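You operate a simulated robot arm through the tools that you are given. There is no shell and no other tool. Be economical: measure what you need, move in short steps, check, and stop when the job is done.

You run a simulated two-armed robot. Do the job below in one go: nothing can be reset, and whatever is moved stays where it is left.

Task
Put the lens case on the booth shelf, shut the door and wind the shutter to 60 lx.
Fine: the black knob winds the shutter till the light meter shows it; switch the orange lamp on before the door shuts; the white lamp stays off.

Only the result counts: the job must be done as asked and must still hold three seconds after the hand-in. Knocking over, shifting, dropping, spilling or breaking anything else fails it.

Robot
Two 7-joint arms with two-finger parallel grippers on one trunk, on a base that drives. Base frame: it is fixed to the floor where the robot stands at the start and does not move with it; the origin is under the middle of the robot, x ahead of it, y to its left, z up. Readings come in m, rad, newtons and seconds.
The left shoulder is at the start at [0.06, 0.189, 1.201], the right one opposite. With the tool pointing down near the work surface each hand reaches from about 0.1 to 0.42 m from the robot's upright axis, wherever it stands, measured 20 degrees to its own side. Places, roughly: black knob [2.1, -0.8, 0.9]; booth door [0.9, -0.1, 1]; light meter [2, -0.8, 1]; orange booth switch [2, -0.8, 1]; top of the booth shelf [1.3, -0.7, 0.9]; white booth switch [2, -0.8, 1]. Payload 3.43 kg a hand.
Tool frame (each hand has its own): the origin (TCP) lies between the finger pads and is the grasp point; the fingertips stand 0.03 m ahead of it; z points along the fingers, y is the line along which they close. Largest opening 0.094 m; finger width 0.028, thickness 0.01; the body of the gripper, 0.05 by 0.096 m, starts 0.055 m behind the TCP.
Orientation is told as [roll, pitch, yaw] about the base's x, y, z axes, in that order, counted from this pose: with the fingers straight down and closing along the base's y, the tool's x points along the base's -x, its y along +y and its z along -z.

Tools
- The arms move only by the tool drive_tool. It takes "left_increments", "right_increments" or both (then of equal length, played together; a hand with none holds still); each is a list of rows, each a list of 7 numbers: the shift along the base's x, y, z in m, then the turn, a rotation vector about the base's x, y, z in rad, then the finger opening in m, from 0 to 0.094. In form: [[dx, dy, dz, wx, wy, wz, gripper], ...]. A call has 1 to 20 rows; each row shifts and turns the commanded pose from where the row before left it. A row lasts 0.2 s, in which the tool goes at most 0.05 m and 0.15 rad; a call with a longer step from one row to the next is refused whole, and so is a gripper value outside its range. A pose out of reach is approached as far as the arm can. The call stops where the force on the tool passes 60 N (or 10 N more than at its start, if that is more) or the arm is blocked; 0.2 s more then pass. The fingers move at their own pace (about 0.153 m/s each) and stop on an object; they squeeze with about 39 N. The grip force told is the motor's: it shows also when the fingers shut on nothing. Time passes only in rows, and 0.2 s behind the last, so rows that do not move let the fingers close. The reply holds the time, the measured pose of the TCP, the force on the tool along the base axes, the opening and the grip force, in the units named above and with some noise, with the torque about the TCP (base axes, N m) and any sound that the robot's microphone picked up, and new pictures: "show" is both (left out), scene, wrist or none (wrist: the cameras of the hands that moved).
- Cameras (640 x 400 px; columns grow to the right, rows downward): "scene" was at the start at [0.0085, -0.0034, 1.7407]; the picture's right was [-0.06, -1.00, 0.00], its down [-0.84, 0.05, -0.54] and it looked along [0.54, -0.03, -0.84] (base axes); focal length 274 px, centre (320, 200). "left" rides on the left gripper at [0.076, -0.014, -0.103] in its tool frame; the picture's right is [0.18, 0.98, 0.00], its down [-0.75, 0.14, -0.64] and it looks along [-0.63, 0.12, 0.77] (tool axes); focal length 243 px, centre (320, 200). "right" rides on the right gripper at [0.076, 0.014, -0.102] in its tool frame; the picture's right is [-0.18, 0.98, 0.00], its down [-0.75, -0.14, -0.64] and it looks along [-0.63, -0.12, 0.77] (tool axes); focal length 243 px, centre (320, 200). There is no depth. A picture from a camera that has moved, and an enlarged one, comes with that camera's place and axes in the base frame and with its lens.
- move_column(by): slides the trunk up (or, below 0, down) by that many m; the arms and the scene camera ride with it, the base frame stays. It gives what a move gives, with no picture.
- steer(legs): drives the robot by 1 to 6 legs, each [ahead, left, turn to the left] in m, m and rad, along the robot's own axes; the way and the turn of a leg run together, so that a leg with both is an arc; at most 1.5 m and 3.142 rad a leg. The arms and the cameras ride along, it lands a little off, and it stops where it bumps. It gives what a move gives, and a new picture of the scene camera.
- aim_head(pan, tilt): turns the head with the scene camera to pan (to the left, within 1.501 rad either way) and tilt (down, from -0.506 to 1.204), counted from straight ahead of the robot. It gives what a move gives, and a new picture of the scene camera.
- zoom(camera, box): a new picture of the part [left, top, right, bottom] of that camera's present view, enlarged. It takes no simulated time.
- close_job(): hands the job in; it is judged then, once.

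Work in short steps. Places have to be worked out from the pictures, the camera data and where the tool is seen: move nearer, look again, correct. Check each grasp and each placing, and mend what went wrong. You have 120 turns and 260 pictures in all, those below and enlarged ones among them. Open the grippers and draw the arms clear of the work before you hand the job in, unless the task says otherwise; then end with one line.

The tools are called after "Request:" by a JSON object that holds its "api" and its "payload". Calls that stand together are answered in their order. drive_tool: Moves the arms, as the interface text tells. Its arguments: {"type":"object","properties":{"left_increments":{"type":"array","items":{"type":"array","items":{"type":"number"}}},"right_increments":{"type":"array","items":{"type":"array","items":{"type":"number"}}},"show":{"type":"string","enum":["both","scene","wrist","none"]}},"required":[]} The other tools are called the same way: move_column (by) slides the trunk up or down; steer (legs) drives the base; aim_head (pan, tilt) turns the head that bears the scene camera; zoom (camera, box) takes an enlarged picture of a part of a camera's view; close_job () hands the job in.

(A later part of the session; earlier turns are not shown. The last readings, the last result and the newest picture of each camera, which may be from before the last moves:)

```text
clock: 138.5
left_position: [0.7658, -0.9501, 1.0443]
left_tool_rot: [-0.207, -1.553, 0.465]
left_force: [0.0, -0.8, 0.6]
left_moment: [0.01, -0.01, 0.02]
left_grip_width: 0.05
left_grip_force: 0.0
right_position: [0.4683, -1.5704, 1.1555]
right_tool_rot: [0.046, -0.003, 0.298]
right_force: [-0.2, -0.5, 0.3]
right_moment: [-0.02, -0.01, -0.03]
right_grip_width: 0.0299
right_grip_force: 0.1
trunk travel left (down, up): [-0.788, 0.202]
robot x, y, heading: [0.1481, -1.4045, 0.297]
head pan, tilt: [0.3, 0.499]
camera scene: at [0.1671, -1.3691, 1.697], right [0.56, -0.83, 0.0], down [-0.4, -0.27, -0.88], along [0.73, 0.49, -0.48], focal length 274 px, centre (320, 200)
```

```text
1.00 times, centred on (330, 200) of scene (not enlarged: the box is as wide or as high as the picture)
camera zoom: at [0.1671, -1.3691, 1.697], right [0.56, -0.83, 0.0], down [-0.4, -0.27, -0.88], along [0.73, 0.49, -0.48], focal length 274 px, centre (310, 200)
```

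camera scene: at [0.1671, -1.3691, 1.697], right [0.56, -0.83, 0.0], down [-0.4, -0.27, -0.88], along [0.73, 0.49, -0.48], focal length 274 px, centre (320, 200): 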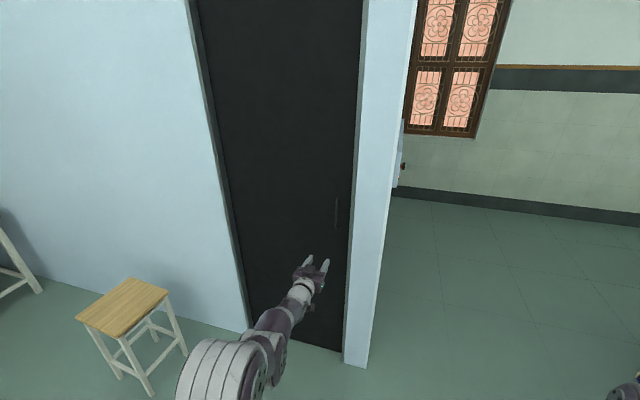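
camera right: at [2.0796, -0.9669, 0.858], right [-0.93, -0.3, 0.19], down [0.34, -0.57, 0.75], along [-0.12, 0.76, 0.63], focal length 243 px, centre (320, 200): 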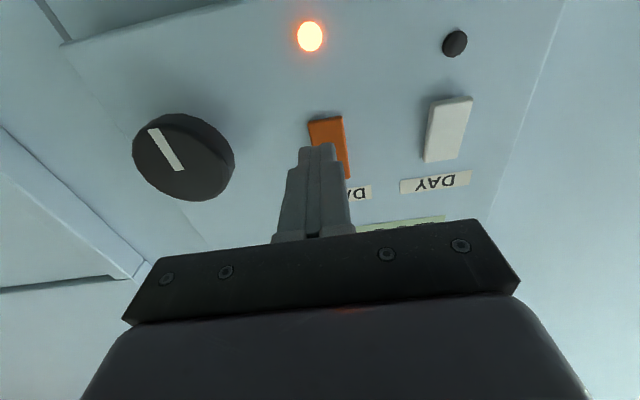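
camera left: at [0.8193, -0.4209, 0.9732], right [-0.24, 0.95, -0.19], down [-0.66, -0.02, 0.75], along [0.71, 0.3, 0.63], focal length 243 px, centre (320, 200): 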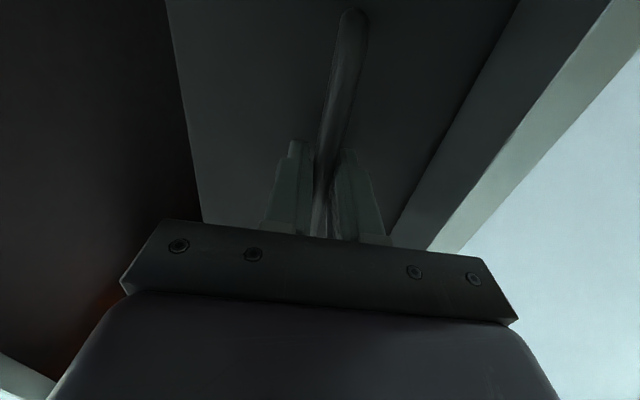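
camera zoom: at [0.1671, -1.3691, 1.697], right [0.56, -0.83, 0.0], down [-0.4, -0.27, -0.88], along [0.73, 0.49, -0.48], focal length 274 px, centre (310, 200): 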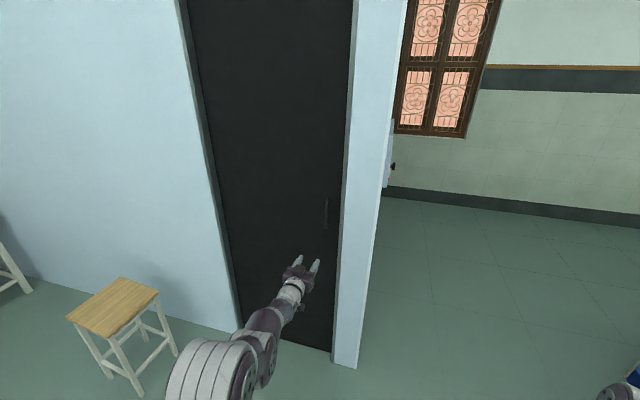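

I shift left briefly to view the door's closing edge and be sure no gap is left.

Request:
{"api": "steer", "payload": {"legs": [[0, 0.6, 0]]}}

Request:
{"api": "aim_head", "payload": {"pan": -0.2, "tilt": 0.4}}

Request:
{"api": "zoom", "payload": {"camera": "scene", "box": [220, 40, 420, 360]}}

```text
clock: 141.9
left_position: [0.5922, -0.3764, 1.0453]
left_tool_rot: [-0.199, -1.553, 0.454]
left_force: [0.0, 0.2, 0.3]
left_moment: [0.0, 0.0, -0.02]
left_grip_width: 0.0501
left_grip_force: 0.2
right_position: [0.2916, -0.995, 1.1557]
right_tool_rot: [0.046, -0.003, 0.295]
right_force: [0.1, -0.1, 0.5]
right_moment: [0.0, -0.02, 0.0]
right_grip_width: 0.0303
right_grip_force: 0.1
trunk travel left (down, up): [-0.788, 0.202]
robot x, y, heading: [-0.0246, -0.8297, 0.299]
head pan, tilt: [0.3, 0.499]
camera scene: at [-0.0092, -0.7932, 1.697], right [0.56, -0.83, 0.0], down [-0.4, -0.27, -0.88], along [0.73, 0.49, -0.48], focal length 274 px, centre (320, 200)
```

scene: 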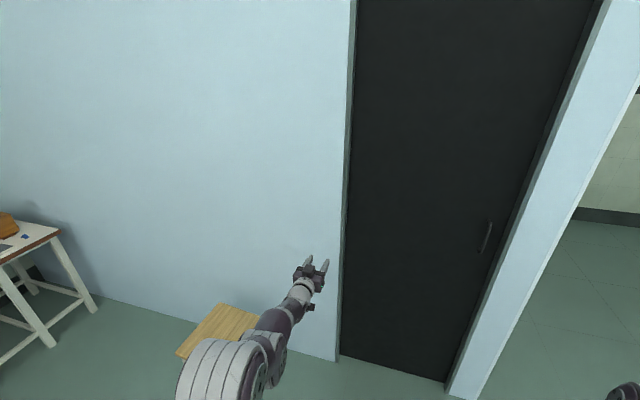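

```text
clock: 142.8
left_position: [0.5917, -0.3768, 1.0447]
left_tool_rot: [-0.192, -1.554, 0.449]
left_force: [-0.1, 0.2, 0.7]
left_moment: [0.01, -0.01, 0.01]
left_grip_width: 0.05
left_grip_force: 0.1
right_position: [0.2914, -0.9958, 1.1541]
right_tool_rot: [0.045, -0.003, 0.293]
right_force: [0.3, 0.2, -0.8]
right_moment: [0.01, -0.01, -0.02]
right_grip_width: 0.03
right_grip_force: 0.0
trunk travel left (down, up): [-0.788, 0.202]
robot x, y, heading: [-0.0252, -0.8298, 0.296]
head pan, tilt: [-0.201, 0.4]
camera scene: at [0.0078, -0.8355, 1.7061], right [0.09, -1.0, 0.0], down [-0.39, -0.04, -0.92], along [0.92, 0.09, -0.39], focal length 274 px, centre (320, 200)
```

scene: 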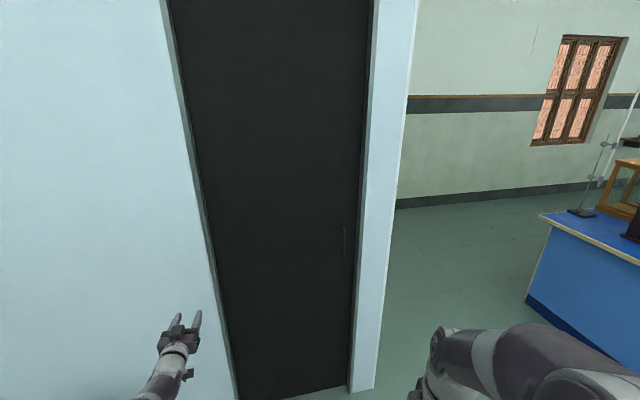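

```text
1.25 times, centred on (320, 200) of scene
camera zoom: at [0.0078, -0.8355, 1.7061], right [0.09, -1.0, 0.0], down [-0.39, -0.04, -0.92], along [0.92, 0.09, -0.39], focal length 342 px, centre (320, 200)
```

zoom: 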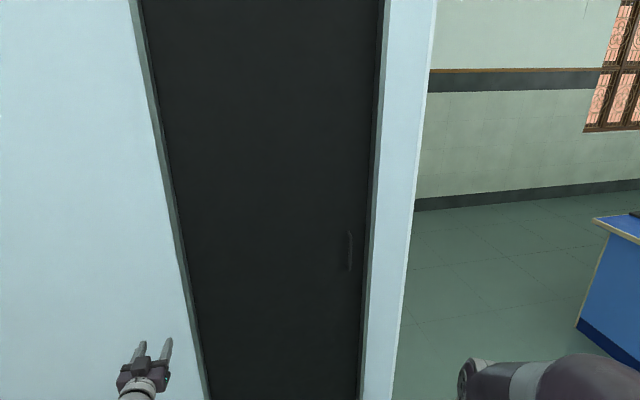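

Request:
{"api": "zoom", "payload": {"camera": "scene", "box": [320, 330, 390, 400]}}

Request:
{"api": "zoom", "payload": {"camera": "scene", "box": [330, 180, 390, 250]}}

```text
5.71 times, centred on (355, 365) of scene
camera zoom: at [0.0078, -0.8355, 1.7061], right [0.09, -1.0, 0.0], down [-0.39, -0.04, -0.92], along [0.92, 0.09, -0.39], focal length 1566 px, centre (120, -743)
```

zoom: 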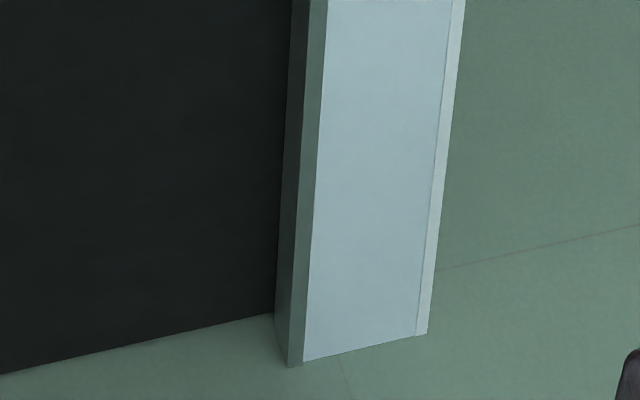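

```text
5.71 times, centred on (360, 215) of scene
camera zoom: at [0.0078, -0.8355, 1.7061], right [0.09, -1.0, 0.0], down [-0.39, -0.04, -0.92], along [0.92, 0.09, -0.39], focal length 1566 px, centre (91, 114)
```

zoom: 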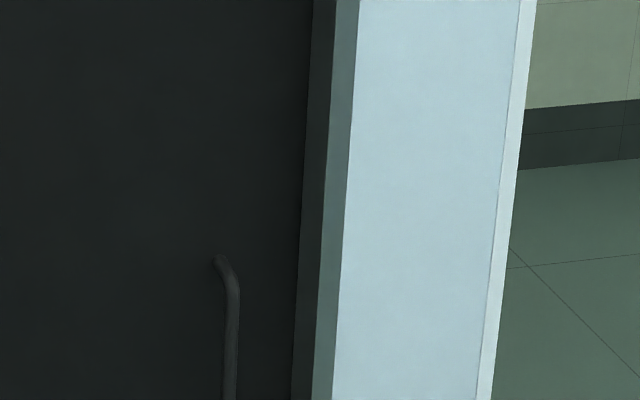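

The door is flush shut. Now fold the left hand back and point the right hand forward for the knob, in this open area.

Request:
{"api": "drive_tool", "payload": {"left_increments": [[-0.0335, -0.0102, 0.01, -0.0417, 0.1366, 0, 0.05], [-0.0335, -0.0102, 0.01, -0.0417, 0.1366, 0, 0.05], [-0.0335, -0.0102, 0.01, -0.0417, 0.1366, 0, 0.05], [-0.0335, -0.0102, 0.01, -0.0417, 0.1366, 0, 0.05], [-0.0335, -0.0102, 0.01, -0.0417, 0.1366, 0, 0.05], [-0.0335, -0.0102, 0.01, -0.0417, 0.1366, 0, 0.05], [-0.0335, -0.0102, 0.01, -0.0417, 0.1366, 0, 0.05], [-0.0335, -0.0102, 0.01, -0.0417, 0.1366, 0, 0.05], [-0.0335, -0.0102, 0.01, -0.0417, 0.1366, 0, 0.05], [-0.0335, -0.0102, 0.01, -0.0417, 0.1366, 0, 0.05], [-0.0335, -0.0102, 0.01, -0.0417, 0.1366, 0, 0.05], [0, 0, 0, 0, 0, 0, 0.05], [0, 0, 0, 0, 0, 0, 0.05]], "right_increments": [[0.0315, 0.0096, -0.018, 0.0417, -0.1366, 0, 0.094], [0.0315, 0.0096, -0.018, 0.0417, -0.1366, 0, 0.094], [0.0315, 0.0096, -0.018, 0.0417, -0.1366, 0, 0.094], [0.0315, 0.0096, -0.018, 0.0417, -0.1366, 0, 0.094], [0.0315, 0.0096, -0.018, 0.0417, -0.1366, 0, 0.094], [0.0315, 0.0096, -0.018, 0.0417, -0.1366, 0, 0.094], [0.0315, 0.0096, -0.018, 0.0417, -0.1366, 0, 0.094], [0.0315, 0.0096, -0.018, 0.0417, -0.1366, 0, 0.094], [0.0315, 0.0096, -0.018, 0.0417, -0.1366, 0, 0.094], [0.0315, 0.0096, -0.018, 0.0417, -0.1366, 0, 0.094], [0.0315, 0.0096, -0.018, 0.0417, -0.1366, 0, 0.094], [0, 0, 0, 0, 0, 0, 0.094], [0, 0, 0, 0, 0, 0, 0.094]]}}

```text
clock: 145.6
left_position: [0.2247, -0.4891, 1.1548]
left_tool_rot: [-0.04, 0.018, 0.3]
left_force: [-0.6, -0.3, -0.3]
left_moment: [0.01, 0.02, -0.01]
left_grip_width: 0.05
left_grip_force: 0.0
right_position: [0.6636, -0.8834, 0.9653]
right_tool_rot: [0.728, -1.567, -0.385]
right_force: [0.0, -0.7, 0.1]
right_moment: [-0.01, -0.01, 0.0]
right_grip_width: 0.094
right_grip_force: 0.0
right hand out of reach, approached as far as the arm can: row 10, 11
trunk travel left (down, up): [-0.788, 0.202]
robot x, y, heading: [-0.0296, -0.8269, 0.295]
head pan, tilt: [-0.201, 0.4]
camera scene: at [0.0081, -0.8353, 1.7061], right [0.09, -1.0, 0.0], down [-0.39, -0.04, -0.92], along [0.92, 0.09, -0.39], focal length 274 px, centre (320, 200)
camera right: at [0.5615, -0.9034, 0.8896], right [-0.33, 0.93, 0.19], down [-0.56, -0.35, 0.75], along [0.76, 0.14, 0.63], focal length 243 px, centre (320, 200)
camera left: at [0.1575, -0.5209, 1.2601], right [-0.47, 0.88, -0.04], down [0.68, 0.39, 0.62], along [0.56, 0.26, -0.78], focal length 243 px, centre (320, 200)
```

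scene: 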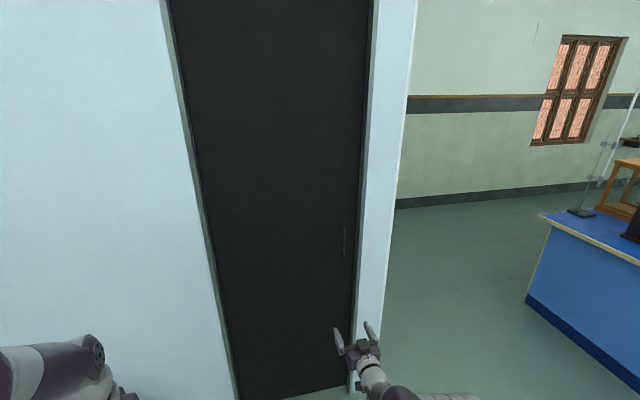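
right: 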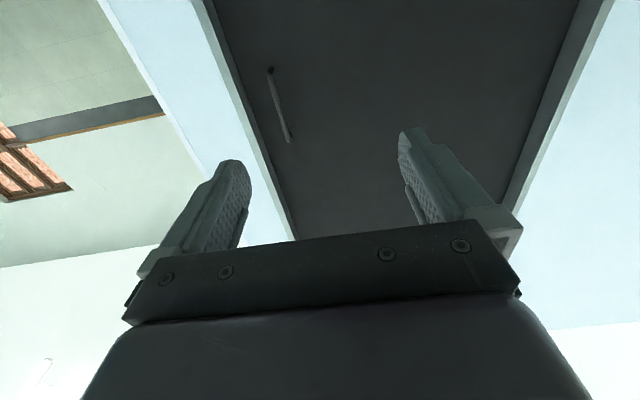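
left: 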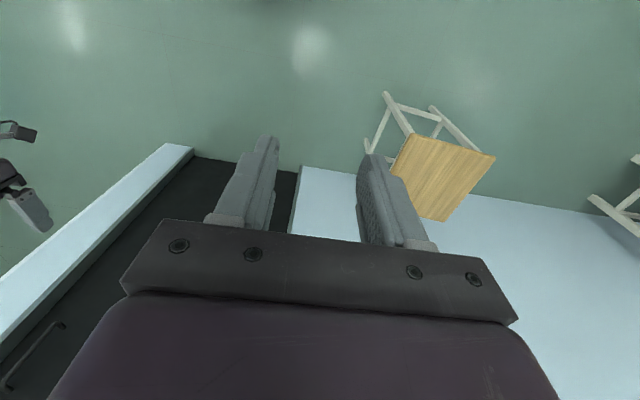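

Drive to the panel again.

Request:
{"api": "steer", "payload": {"legs": [[0, -0.75, 0], [0, -0.7, 0], [0.9, 0, 0], [0.93, 0, 0], [0, 0, 1.571]]}}

Request:
{"api": "aim_head", "payload": {"pan": 0, "tilt": 0.6}}

Request:
{"api": "zoom", "payload": {"camera": "right", "box": [0, 0, 640, 400]}}

```text
clock: 165.7
left_position: [1.8286, -1.4251, 1.1557]
left_tool_rot: [-0.041, 0.019, 1.834]
left_force: [0.0, 0.2, -0.2]
left_moment: [0.04, -0.03, 0.05]
left_grip_width: 0.0501
left_grip_force: 0.0
right_position: [2.2374, -0.9994, 0.9646]
right_tool_rot: [0.644, -1.567, 1.233]
right_force: [-0.4, -0.4, 0.4]
right_moment: [0.0, -0.04, 0.0]
right_grip_width: 0.094
right_grip_force: 0.1
trunk travel left (down, up): [-0.788, 0.202]
robot x, y, heading: [2.1594, -1.6889, 1.832]
head pan, tilt: [-0.201, 0.4]
camera scene: at [2.1673, -1.651, 1.7061], right [1.0, 0.06, 0.0], down [0.02, -0.39, -0.92], along [-0.05, 0.92, -0.39], focal length 274 px, centre (320, 200)
```

scene: 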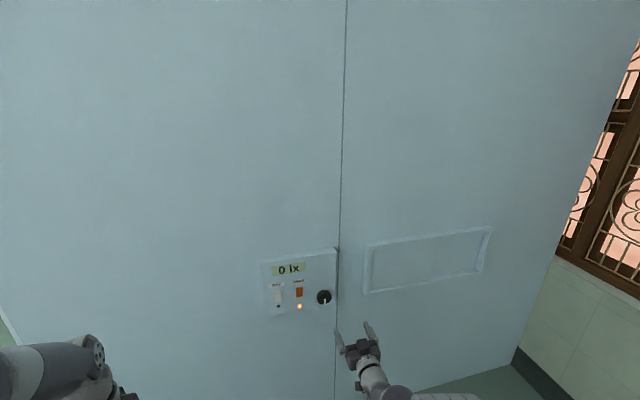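

```text
clock: 166.4
left_position: [1.8277, -1.4244, 1.1557]
left_tool_rot: [-0.04, 0.018, 1.835]
left_force: [-0.9, -0.9, 0.3]
left_moment: [0.0, 0.01, 0.02]
left_grip_width: 0.0498
left_grip_force: 0.0
right_position: [2.2377, -0.9989, 0.9642]
right_tool_rot: [0.64, -1.567, 1.235]
right_force: [-0.6, -0.8, 0.3]
right_moment: [0.03, 0.0, 0.0]
right_grip_width: 0.094
right_grip_force: 0.1
trunk travel left (down, up): [-0.788, 0.202]
robot x, y, heading: [2.1574, -1.6837, 1.828]
head pan, tilt: [0.0, 0.6]
camera scene: at [2.1501, -1.6581, 1.688], right [0.97, 0.26, 0.0], down [0.14, -0.55, -0.83], along [-0.21, 0.8, -0.56], focal length 274 px, centre (320, 200)
```

scene: 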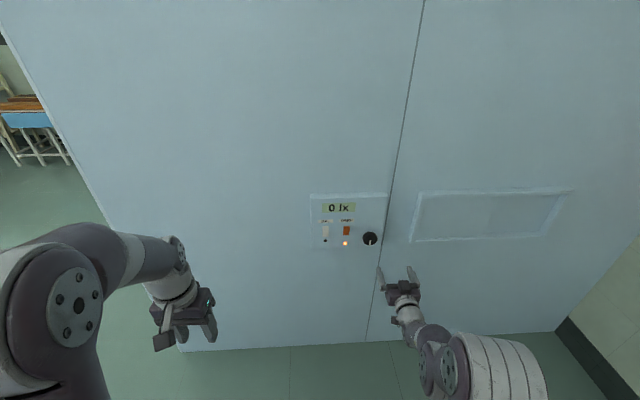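

```text
1.00 times, centred on (320, 200) of right (not enlarged: the box is as wide or as high as the picture)
camera zoom: at [2.2546, -1.1023, 0.8899], right [-0.94, -0.29, 0.19], down [0.33, -0.57, 0.76], along [-0.12, 0.77, 0.63], focal length 243 px, centre (320, 200)
```

zoom: 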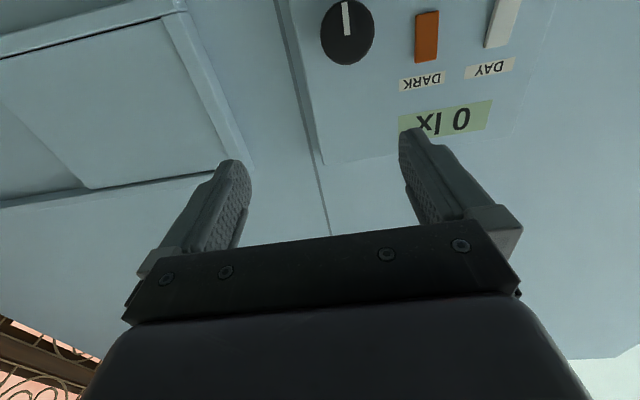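

Meter now reads 0 lx with the door shut and the orange lamp on. Knob ≈(2.132,-0.793,0.924). I bring the hand in front of it: base left 0.04, forward 0.12, hand down 0.04.

Request:
{"api": "steer", "payload": {"legs": [[0.12, 0.045, 0]]}}

Request:
{"api": "drive_tool", "payload": {"right_increments": [[0, 0, -0.02, 0, 0, 0, 0.094], [0, 0, -0.02, 0, 0, 0, 0.094], [0, 0, 0, 0, 0, 0, 0.094]]}}

Request:
{"api": "zoom", "payload": {"camera": "scene", "box": [290, 190, 430, 290]}}

```text
clock: 167.7
left_position: [1.7559, -1.3186, 1.1551]
left_tool_rot: [-0.041, 0.017, 1.832]
left_force: [-0.2, 0.3, 0.1]
left_moment: [0.0, 0.03, -0.03]
left_grip_width: 0.0499
left_grip_force: 0.1
right_position: [2.1652, -0.895, 0.9652]
right_tool_rot: [0.813, -1.566, 1.058]
right_force: [0.2, 1.1, 0.4]
right_moment: [-0.01, 0.0, 0.03]
right_grip_width: 0.094
right_grip_force: 0.1
trunk travel left (down, up): [-0.788, 0.202]
robot x, y, heading: [2.0846, -1.5788, 1.833]
head pan, tilt: [0.0, 0.6]
camera scene: at [2.0771, -1.553, 1.688], right [0.97, 0.25, 0.0], down [0.14, -0.55, -0.83], along [-0.21, 0.8, -0.56], focal length 274 px, centre (320, 200)
```

scene: 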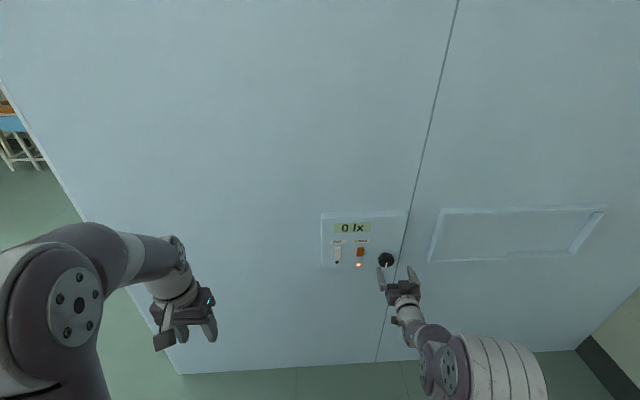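

```text
clock: 168.5
left_position: [1.7549, -1.3173, 1.1559]
left_tool_rot: [-0.04, 0.018, 1.832]
left_force: [-0.2, 0.0, 0.6]
left_moment: [0.01, -0.02, 0.0]
left_grip_width: 0.05
left_grip_force: 0.0
right_position: [2.1612, -0.8806, 0.9332]
right_tool_rot: [0.19, -1.561, 1.681]
right_force: [0.3, 0.2, 0.8]
right_moment: [-0.03, 0.0, -0.01]
right_grip_width: 0.0939
right_grip_force: 0.0
right hand out of reach, approached as far as the arm can: row 1, 2
trunk travel left (down, up): [-0.788, 0.202]
robot x, y, heading: [2.0869, -1.5803, 1.825]
head pan, tilt: [0.0, 0.6]
camera scene: at [2.0763, -1.5525, 1.6879], right [0.97, 0.25, 0.0], down [0.14, -0.55, -0.83], along [-0.21, 0.8, -0.56], focal length 274 px, centre (320, 200)
camera right: at [2.1789, -0.9837, 0.8578], right [-0.94, -0.29, 0.19], down [0.32, -0.56, 0.76], along [-0.12, 0.77, 0.62], focal length 243 px, centre (320, 200)
```

scene: 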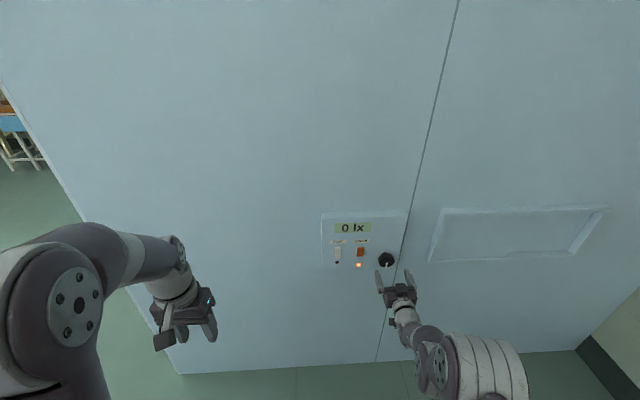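
right: 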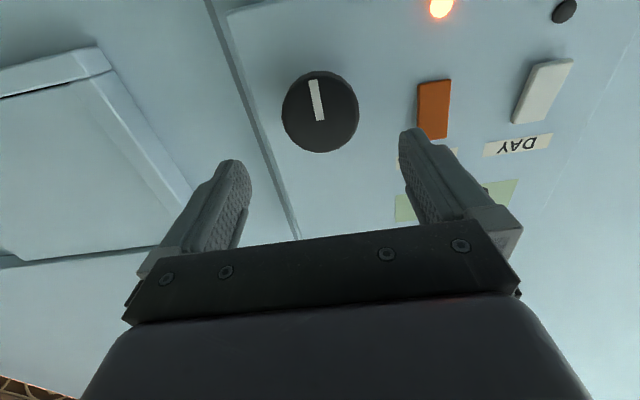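

```text
4.00 times, centred on (360, 240) of scene
camera zoom: at [2.0763, -1.5525, 1.6879], right [0.97, 0.25, 0.0], down [0.14, -0.55, -0.83], along [-0.21, 0.8, -0.56], focal length 1096 px, centre (160, 40)
```

zoom: 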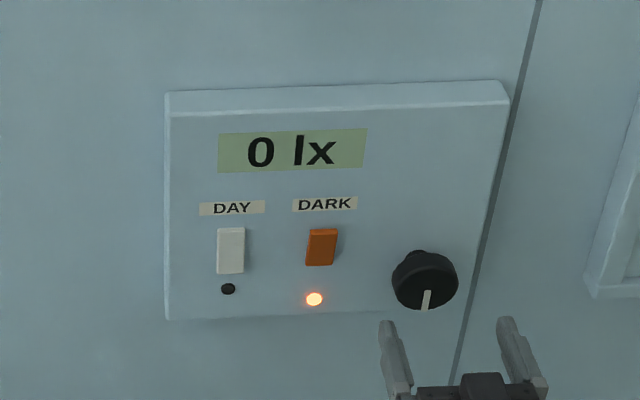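

Knob face centre (2.133,-0.793,0.925). The hand is aligned; I lower 8 mm, advance 0.078 and close gently.

Request:
{"api": "drive_tool", "payload": {"right_increments": [[0, 0, -0.0075, 0, 0, 0, 0.094], [-0.0056, 0.019, 0, 0, 0, 0, 0.094], [-0.0056, 0.019, 0, 0, 0, 0, 0.094], [-0.0056, 0.019, 0, 0, 0, 0, 0.094], [-0.0055, 0.0185, 0, 0, 0, 0, 0.094], [0, 0, 0, 0, 0, 0, 0.094]]}}

Request:
{"api": "zoom", "payload": {"camera": "scene", "box": [290, 190, 430, 290]}}

```text
clock: 169.9
left_position: [1.7559, -1.3167, 1.1558]
left_tool_rot: [-0.04, 0.02, 1.83]
left_force: [0.1, 0.3, 0.2]
left_moment: [-0.01, 0.0, -0.02]
left_grip_width: 0.0501
left_grip_force: 0.0
right_position: [2.1399, -0.804, 0.9241]
right_tool_rot: [0.617, -1.566, 1.254]
right_force: [-0.7, -1.1, -0.3]
right_moment: [-0.01, -0.04, -0.01]
right_grip_width: 0.0942
right_grip_force: 0.0
trunk travel left (down, up): [-0.788, 0.202]
robot x, y, heading: [2.0879, -1.5824, 1.826]
head pan, tilt: [0.0, 0.6]
camera scene: at [2.0765, -1.5524, 1.6879], right [0.97, 0.25, 0.0], down [0.14, -0.55, -0.83], along [-0.21, 0.8, -0.56], focal length 274 px, centre (320, 200)
camera right: at [2.1567, -0.907, 0.8485], right [-0.94, -0.29, 0.19], down [0.33, -0.57, 0.76], along [-0.11, 0.77, 0.63], focal length 243 px, centre (320, 200)
```

scene: 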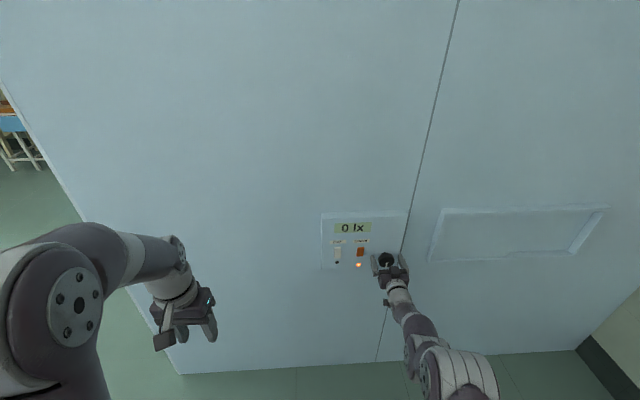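
right: 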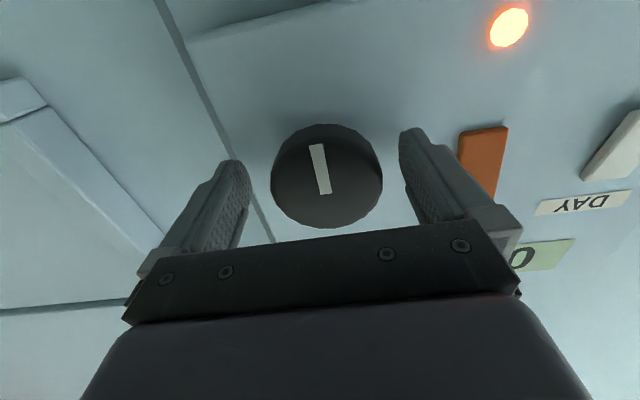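

```text
4.00 times, centred on (360, 240) of scene
camera zoom: at [2.0765, -1.5524, 1.6879], right [0.97, 0.25, 0.0], down [0.14, -0.55, -0.83], along [-0.21, 0.8, -0.56], focal length 1096 px, centre (160, 40)
```

zoom: 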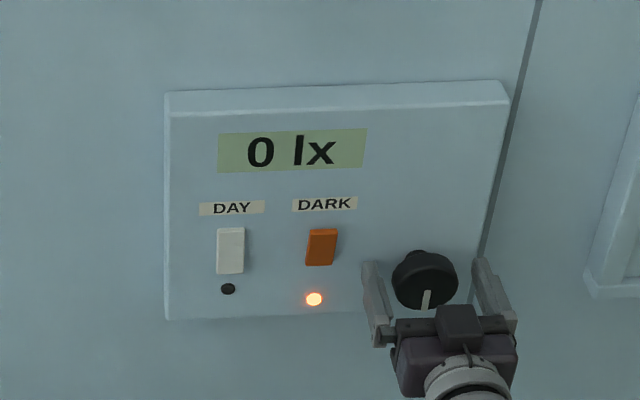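

Nicely straddled. Close on the knob.

Request:
{"api": "drive_tool", "payload": {"right_increments": [[0, 0, 0, 0, 0, 0, 0.06], [0, 0, 0, 0, 0, 0, 0.03], [0, 0, 0, 0, 0, 0, 0.03]], "show": "none"}}

Request:
{"api": "drive_tool", "payload": {"right_increments": [[0, 0, 0, -0.029, 0.0957, 0, 0.03], [0, 0, 0, -0.029, 0.0957, 0, 0.03], [0, 0, 0, -0.029, 0.0957, 0, 0.03], [0, 0, 0, 0, 0, 0, 0.03]]}}

Request:
{"api": "zoom", "payload": {"camera": "scene", "box": [290, 190, 430, 290]}}

```text
clock: 170.7
left_position: [1.7533, -1.3182, 1.1547]
left_tool_rot: [-0.042, 0.019, 1.833]
left_force: [-0.5, -0.3, 0.1]
left_moment: [0.01, 0.01, 0.01]
left_grip_width: 0.05
left_grip_force: 0.0
right_position: [2.1376, -0.804, 0.924]
right_tool_rot: [-0.176, -1.569, 2.053]
right_force: [-13.9, -5.8, -1.0]
right_moment: [0.23, 0.03, 0.92]
right_grip_width: 0.0595
right_grip_force: 44.9
trunk travel left (down, up): [-0.788, 0.202]
robot x, y, heading: [2.0877, -1.5754, 1.828]
head pan, tilt: [0.0, 0.6]
```

```text
clock: 171.7
left_position: [1.7533, -1.317, 1.1546]
left_tool_rot: [-0.043, 0.02, 1.833]
left_force: [0.6, 0.0, -0.4]
left_moment: [-0.03, -0.03, 0.01]
left_grip_width: 0.0501
left_grip_force: 0.0
right_position: [2.1367, -0.8058, 0.9249]
right_tool_rot: [1.571, -1.269, 0.303]
right_force: [-19.6, -5.0, -1.1]
right_moment: [0.2, -1.06, 0.4]
right_grip_width: 0.0594
right_grip_force: 45.5
trunk travel left (down, up): [-0.788, 0.202]
robot x, y, heading: [2.0836, -1.5831, 1.825]
head pan, tilt: [0.0, 0.6]
camera scene: at [2.0718, -1.5525, 1.6879], right [0.97, 0.25, 0.0], down [0.15, -0.55, -0.82], along [-0.21, 0.8, -0.57], focal length 274 px, centre (320, 200)
camera right: at [2.133, -0.9138, 0.8574], right [-0.84, -0.26, 0.47], down [0.53, -0.51, 0.68], along [0.06, 0.82, 0.57], focal length 243 px, centre (320, 200)
```

scene: 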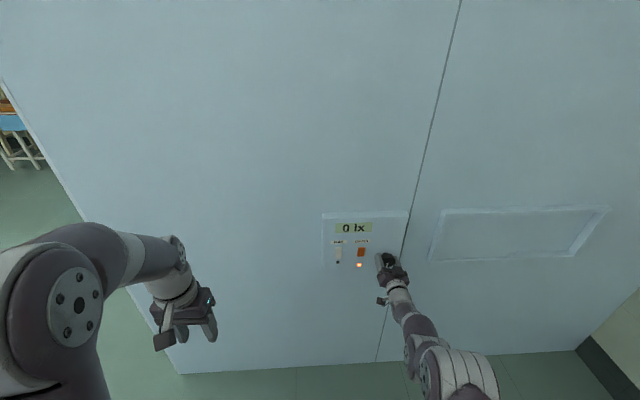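
right: 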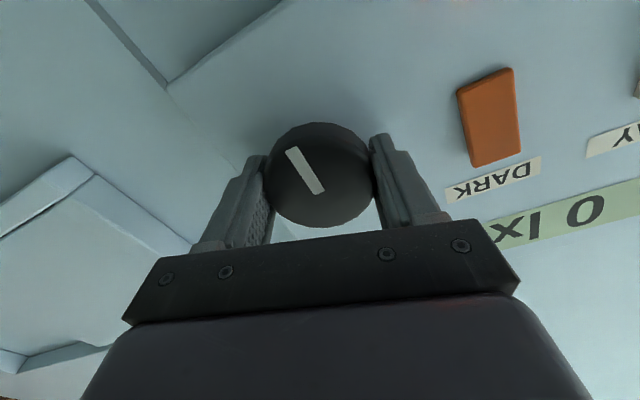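

```text
4.00 times, centred on (360, 240) of scene
camera zoom: at [2.0718, -1.5525, 1.6879], right [0.97, 0.25, 0.0], down [0.15, -0.55, -0.82], along [-0.21, 0.8, -0.57], focal length 1096 px, centre (160, 40)
```

zoom: 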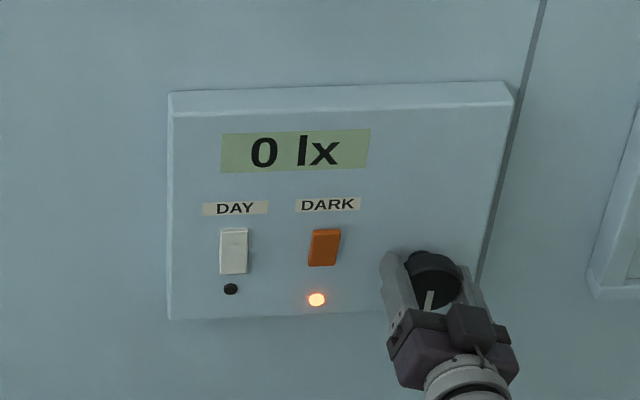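

The knob didn't turn clockwise (pointer unchanged, 1.1 Nm slip): it's at its stop. I turn counter-clockwise.

Request:
{"api": "drive_tool", "payload": {"right_increments": [[0, 0, 0, 0.029, -0.0957, 0, 0.03], [0, 0, 0, 0.029, -0.0957, 0, 0.03], [0, 0, 0, 0.029, -0.0957, 0, 0.03], [0, 0, 0, 0.029, -0.0957, 0, 0.03], [0, 0, 0, 0.029, -0.0957, 0, 0.03], [0, 0, 0, 0.029, -0.0957, 0, 0.03], [0, 0, 0, 0, 0, 0, 0.03]]}}

Request:
{"api": "zoom", "payload": {"camera": "scene", "box": [290, 190, 430, 290]}}

```text
clock: 172.8
left_position: [1.7537, -1.3231, 1.1568]
left_tool_rot: [-0.042, 0.014, 1.834]
left_force: [0.2, 0.0, -0.2]
left_moment: [0.0, 0.03, 0.01]
left_grip_width: 0.0497
left_grip_force: 0.0
right_position: [2.1363, -0.8037, 0.9256]
right_tool_rot: [-1.534, -1.444, -2.843]
right_force: [-16.4, -21.0, 11.5]
right_moment: [-0.22, -0.06, -0.18]
right_grip_width: 0.0596
right_grip_force: 45.1
right hand out of reach, approached as far as the arm can: row 5
trunk travel left (down, up): [-0.788, 0.202]
robot x, y, heading: [2.0858, -1.5804, 1.829]
head pan, tilt: [0.0, 0.6]
stopped in row 5 (right hand): the force on the tool passed its limit at 69 N (the readings are from after the stop); the commanded pose is now the measured one
camera scene: at [2.0768, -1.5592, 1.6884], right [0.97, 0.26, 0.0], down [0.14, -0.54, -0.83], along [-0.21, 0.8, -0.56], focal length 274 px, centre (320, 200)
camera right: at [2.1662, -0.9024, 0.8489], right [-0.94, -0.33, 0.06], down [0.25, -0.59, 0.77], along [-0.22, 0.74, 0.64], focal length 243 px, centre (320, 200)
```

scene: 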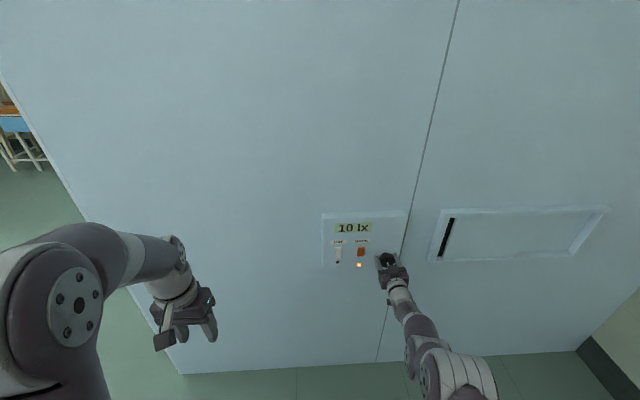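
right: 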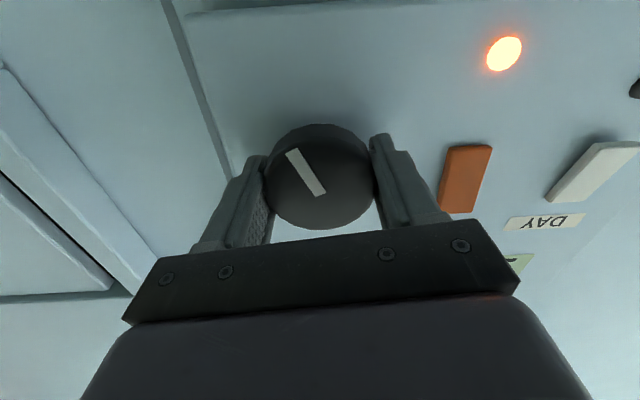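

```text
4.00 times, centred on (360, 240) of scene
camera zoom: at [2.0768, -1.5592, 1.6884], right [0.97, 0.26, 0.0], down [0.14, -0.54, -0.83], along [-0.21, 0.8, -0.56], focal length 1096 px, centre (160, 40)
```

zoom: 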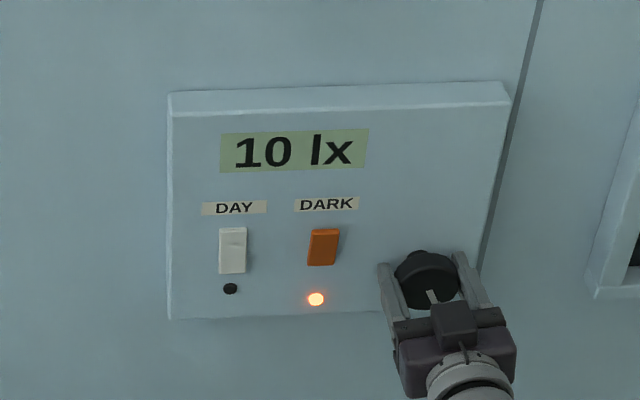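

It winds: 10 lx now, about 24 lx/rad counter-clockwise. I open, rotate the hand clockwise freely, and regrip.

Request:
{"api": "drive_tool", "payload": {"right_increments": [[0, 0, 0, 0, 0, 0, 0.08], [0, 0, 0, 0, 0, 0, 0.094], [0, 0, 0, -0.041, 0.134, 0, 0.094], [0, 0, 0, -0.041, 0.134, 0, 0.094], [0, 0, 0, -0.041, 0.134, 0, 0.094], [0, 0, 0, -0.041, 0.134, 0, 0.094], [0, 0, 0, -0.041, 0.134, 0, 0.094], [0, 0, 0, -0.041, 0.134, 0, 0.094], [0, 0, 0, -0.041, 0.134, 0, 0.094], [0, 0, 0, -0.041, 0.134, 0, 0.094], [0, 0, 0, 0, 0, 0, 0.094]]}}

Request:
{"api": "zoom", "payload": {"camera": "scene", "box": [290, 190, 430, 290]}}

```text
clock: 175.2
left_position: [1.7542, -1.3172, 1.1561]
left_tool_rot: [-0.04, 0.018, 1.834]
left_force: [-0.5, -0.3, -0.5]
left_moment: [0.02, 0.04, 0.0]
left_grip_width: 0.0501
left_grip_force: 0.0
right_position: [2.1404, -0.7992, 0.9206]
right_tool_rot: [1.595, -0.571, 0.306]
right_force: [-0.1, 0.2, -0.1]
right_moment: [0.0, 0.02, -0.01]
right_grip_width: 0.0939
right_grip_force: 0.2
trunk travel left (down, up): [-0.788, 0.202]
robot x, y, heading: [2.0823, -1.5802, 1.826]
head pan, tilt: [0.0, 0.6]
camera scene: at [2.0763, -1.5522, 1.6879], right [0.97, 0.25, 0.0], down [0.14, -0.55, -0.82], along [-0.21, 0.8, -0.57], focal length 274 px, centre (320, 200)
camera right: at [2.1043, -0.9186, 0.8893], right [-0.35, -0.14, 0.93], down [0.88, -0.39, 0.28], along [0.32, 0.91, 0.26], focal length 243 px, centre (320, 200)
```

scene: 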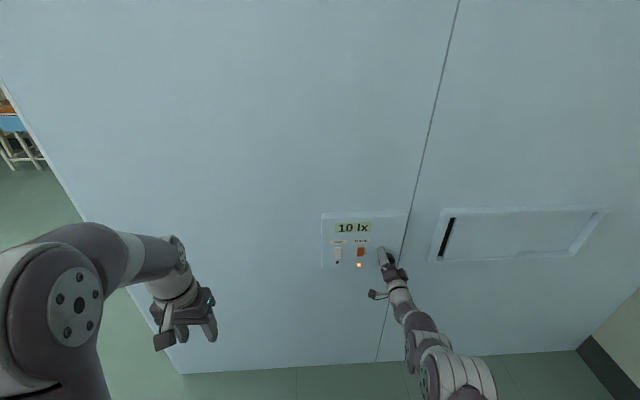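
right: 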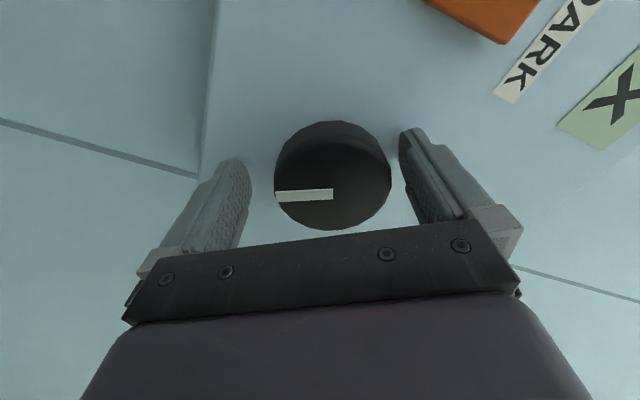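

```text
4.00 times, centred on (360, 240) of scene
camera zoom: at [2.0763, -1.5522, 1.6879], right [0.97, 0.25, 0.0], down [0.14, -0.55, -0.82], along [-0.21, 0.8, -0.57], focal length 1096 px, centre (160, 40)
```

zoom: 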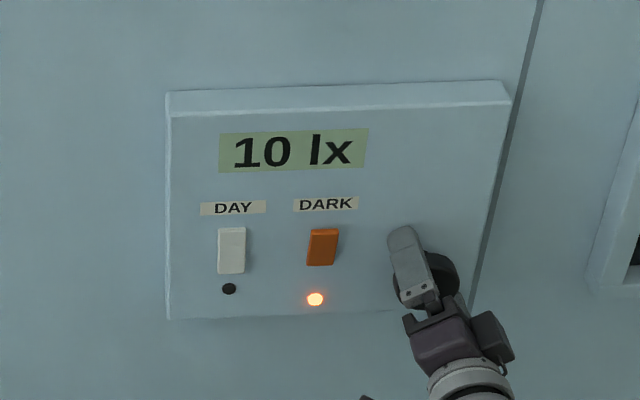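

Centre by 5 mm, grip, and turn counter-clockwise about 1.1 rad.

Request:
{"api": "drive_tool", "payload": {"right_increments": [[-0.005, -0.0014, 0.004, 0, 0, 0, 0.07], [0, 0, 0, 0, 0, 0, 0.03], [0, 0, 0, 0, 0, 0, 0.03], [0, 0, 0, 0.0345, -0.115, 0, 0.03], [0, 0, 0, 0.0345, -0.115, 0, 0.03], [0, 0, 0, 0.0345, -0.115, 0, 0.03], [0, 0, 0, 0.0345, -0.115, 0, 0.03], [0, 0, 0, 0.0345, -0.115, 0, 0.03], [0, 0, 0, 0.0345, -0.115, 0, 0.03], [0, 0, 0, 0.0345, -0.115, 0, 0.03], [0, 0, 0, 0.0345, -0.115, 0, 0.03], [0, 0, 0, 0, 0, 0, 0.03]]}}

Request:
{"api": "zoom", "payload": {"camera": "scene", "box": [290, 190, 430, 290]}}

```text
clock: 177.8
left_position: [1.7557, -1.3166, 1.1553]
left_tool_rot: [-0.04, 0.019, 1.831]
left_force: [-0.2, -0.3, -0.4]
left_moment: [0.0, 0.03, 0.01]
left_grip_width: 0.0502
left_grip_force: 0.1
right_position: [2.1351, -0.8006, 0.9244]
right_tool_rot: [1.242, -1.532, 0.654]
right_force: [0.6, -0.3, -2.8]
right_moment: [0.68, 0.24, 0.17]
right_grip_width: 0.059
right_grip_force: 45.6
trunk travel left (down, up): [-0.788, 0.202]
robot x, y, heading: [2.0844, -1.5826, 1.831]
head pan, tilt: [0.0, 0.6]
camera scene: at [2.0765, -1.5515, 1.6879], right [0.97, 0.25, 0.0], down [0.14, -0.55, -0.82], along [-0.21, 0.8, -0.57], focal length 274 px, centre (320, 200)
camera right: at [2.1525, -0.9039, 0.851], right [-0.92, -0.31, 0.22], down [0.36, -0.55, 0.76], along [-0.12, 0.78, 0.62], focal length 243 px, centre (320, 200)
```

scene: 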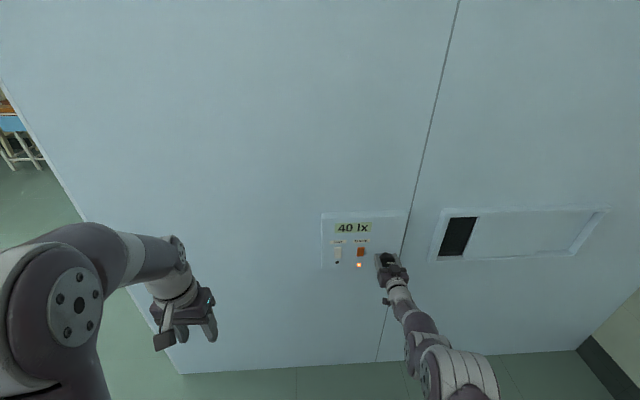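
right: 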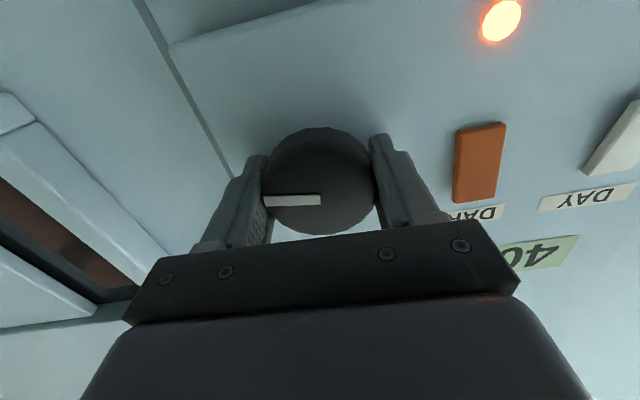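

```text
4.00 times, centred on (360, 240) of scene
camera zoom: at [2.0765, -1.5515, 1.6879], right [0.97, 0.25, 0.0], down [0.14, -0.55, -0.82], along [-0.21, 0.8, -0.57], focal length 1096 px, centre (160, 40)
```

zoom: 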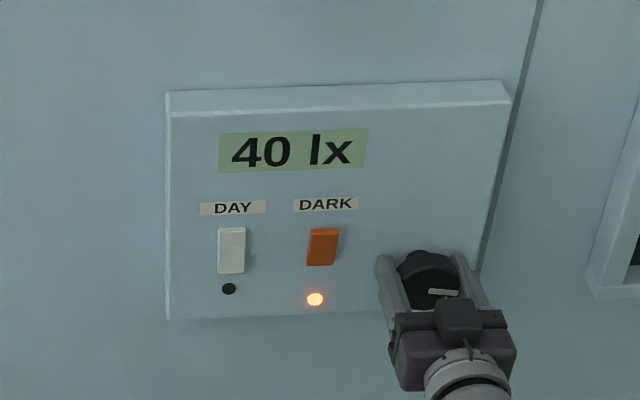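

40 lx. Another regrip: rotate hand back clockwise 0.8 rad free, then turn 0.5 rad and check.

Request:
{"api": "drive_tool", "payload": {"right_increments": [[0, 0, 0, 0, 0, 0, 0.08], [0, 0, 0, 0, 0, 0, 0.094], [0, 0, 0, -0.039, 0.13, 0, 0.094], [0, 0, 0, -0.039, 0.13, 0, 0.094], [0, 0, 0, -0.039, 0.13, 0, 0.094], [0, 0, 0, -0.039, 0.13, 0, 0.094], [0, 0, 0, -0.039, 0.13, 0, 0.094], [0, 0, 0, -0.039, 0.13, 0, 0.094], [0, 0, 0, 0, 0, 0, 0.07], [0, 0, 0, 0, 0, 0, 0.03], [0, 0, 0, 0, 0, 0, 0.03], [0, 0, 0, 0.0345, -0.115, 0, 0.03], [0, 0, 0, 0.0345, -0.115, 0, 0.03], [0, 0, 0, 0.0345, -0.115, 0, 0.03], [0, 0, 0, 0.0345, -0.115, 0, 0.03], [0, 0, 0, 0, 0, 0, 0.03]]}}

Request:
{"api": "zoom", "payload": {"camera": "scene", "box": [290, 190, 430, 290]}}

```text
clock: 181.2
left_position: [1.7561, -1.3173, 1.1555]
left_tool_rot: [-0.039, 0.019, 1.832]
left_force: [0.4, 0.2, 0.6]
left_moment: [0.01, -0.02, -0.01]
left_grip_width: 0.0498
left_grip_force: 0.1
right_position: [2.1346, -0.8009, 0.9244]
right_tool_rot: [1.576, -1.204, 0.324]
right_force: [1.0, 6.6, 2.9]
right_moment: [0.3, 0.05, 0.1]
right_grip_width: 0.0593
right_grip_force: 44.3
trunk travel left (down, up): [-0.788, 0.202]
robot x, y, heading: [2.081, -1.5818, 1.829]
head pan, tilt: [0.0, 0.6]
camera scene: at [2.0767, -1.5514, 1.688], right [0.97, 0.25, 0.0], down [0.14, -0.55, -0.82], along [-0.21, 0.8, -0.57], focal length 274 px, centre (320, 200)
camera right: at [2.1297, -0.9107, 0.8591], right [-0.8, -0.28, 0.53], down [0.59, -0.48, 0.65], along [0.07, 0.83, 0.55], focal length 243 px, centre (320, 200)
```

scene: 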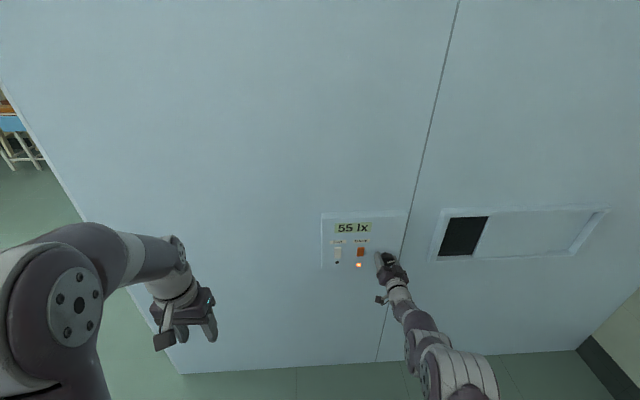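
right: 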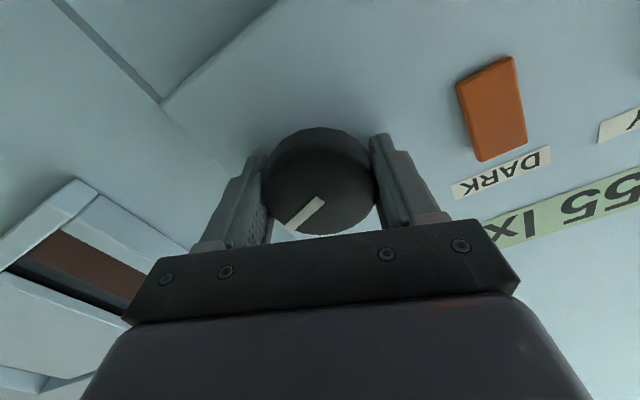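

```text
4.00 times, centred on (360, 240) of scene
camera zoom: at [2.0767, -1.5514, 1.688], right [0.97, 0.25, 0.0], down [0.14, -0.55, -0.82], along [-0.21, 0.8, -0.57], focal length 1096 px, centre (160, 40)
```

zoom: 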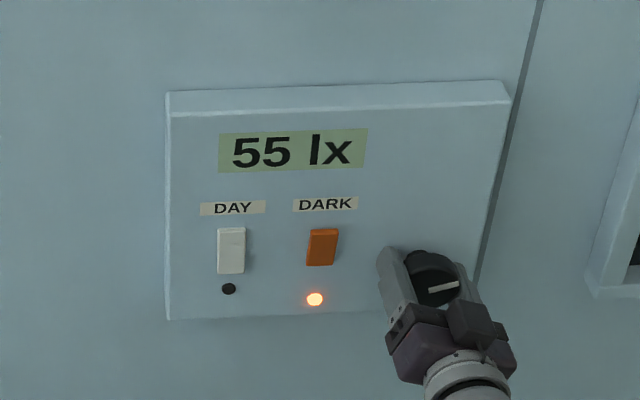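

55 lx (5-lx display steps, ≈0.16 rad each). I step finely to find where 60 begins.

Request:
{"api": "drive_tool", "payload": {"right_increments": [[0, 0, 0, 0.0115, -0.0383, 0, 0.03], [0, 0, 0, 0, 0, 0, 0.03]], "show": "scene"}}

Request:
{"api": "drive_tool", "payload": {"right_increments": [[0, 0, 0, 0.0115, -0.0383, 0, 0.03], [0, 0, 0, 0, 0, 0, 0.03]], "show": "scene"}}

Request:
{"api": "drive_tool", "payload": {"right_increments": [[0, 0, 0, 0.0115, -0.0383, 0, 0.03], [0, 0, 0, 0, 0, 0, 0.03]], "show": "scene"}}

```text
clock: 181.8
left_position: [1.7556, -1.3175, 1.155]
left_tool_rot: [-0.04, 0.02, 1.832]
left_force: [-0.4, -0.5, 0.5]
left_moment: [0.01, 0.0, 0.0]
left_grip_width: 0.0501
left_grip_force: 0.1
right_position: [2.1353, -0.8007, 0.9249]
right_tool_rot: [1.573, -1.241, 0.325]
right_force: [2.4, 6.9, 5.2]
right_moment: [0.05, 0.0, -0.03]
right_grip_width: 0.0595
right_grip_force: 45.2
trunk travel left (down, up): [-0.788, 0.202]
robot x, y, heading: [2.0845, -1.5823, 1.826]
head pan, tilt: [0.0, 0.6]
camera scene: at [2.0767, -1.5516, 1.688], right [0.97, 0.25, 0.0], down [0.14, -0.55, -0.82], along [-0.21, 0.8, -0.57], focal length 274 px, centre (320, 200)
```

scene: 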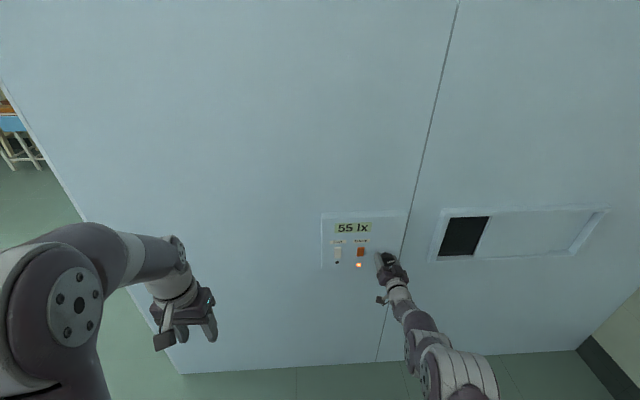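

```text
clock: 182.4
left_position: [1.7557, -1.3168, 1.1551]
left_tool_rot: [-0.039, 0.02, 1.832]
left_force: [0.1, -0.1, 0.5]
left_moment: [-0.02, -0.04, -0.06]
left_grip_width: 0.05
left_grip_force: 0.1
right_position: [2.1366, -0.801, 0.9253]
right_tool_rot: [1.571, -1.28, 0.329]
right_force: [2.4, 8.1, 4.4]
right_moment: [0.66, 0.21, -0.06]
right_grip_width: 0.0594
right_grip_force: 44.9
trunk travel left (down, up): [-0.788, 0.202]
robot x, y, heading: [2.0862, -1.5821, 1.826]
head pan, tilt: [0.0, 0.6]
camera scene: at [2.0769, -1.5516, 1.6879], right [0.97, 0.25, 0.0], down [0.14, -0.55, -0.82], along [-0.21, 0.8, -0.57], focal length 274 px, centre (320, 200)
```

scene: 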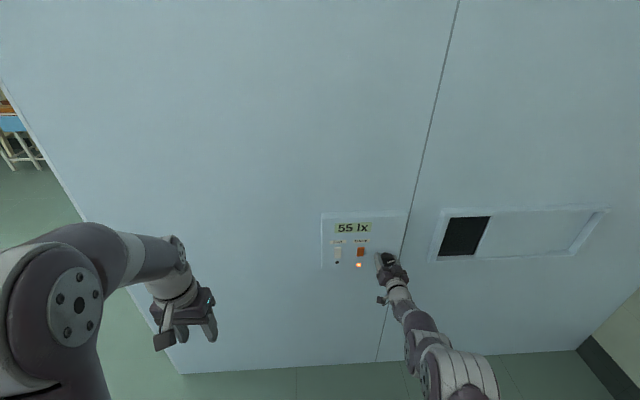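

```text
clock: 183.0
left_position: [1.7554, -1.3182, 1.1548]
left_tool_rot: [-0.041, 0.02, 1.833]
left_force: [0.5, -0.1, 0.8]
left_moment: [0.0, -0.03, -0.05]
left_grip_width: 0.05
left_grip_force: 0.0
right_position: [2.1342, -0.8, 0.9244]
right_tool_rot: [1.563, -1.322, 0.337]
right_force: [1.8, 8.8, 6.1]
right_moment: [0.67, 0.24, -0.02]
right_grip_width: 0.0593
right_grip_force: 44.9
trunk travel left (down, up): [-0.788, 0.202]
robot x, y, heading: [2.0873, -1.5793, 1.833]
head pan, tilt: [0.0, 0.6]
camera scene: at [2.0767, -1.552, 1.688], right [0.97, 0.25, 0.0], down [0.14, -0.55, -0.82], along [-0.21, 0.8, -0.57], focal length 274 px, centre (320, 200)
```

scene: 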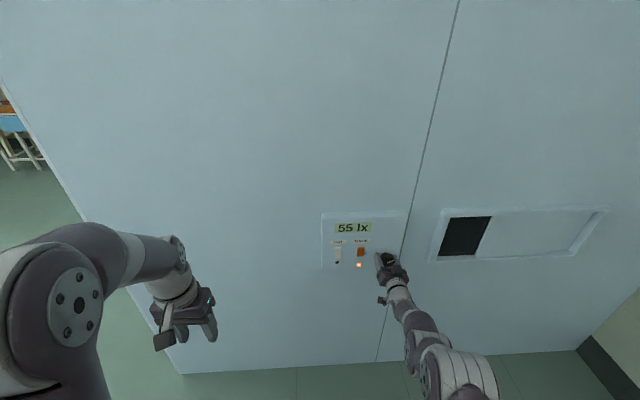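

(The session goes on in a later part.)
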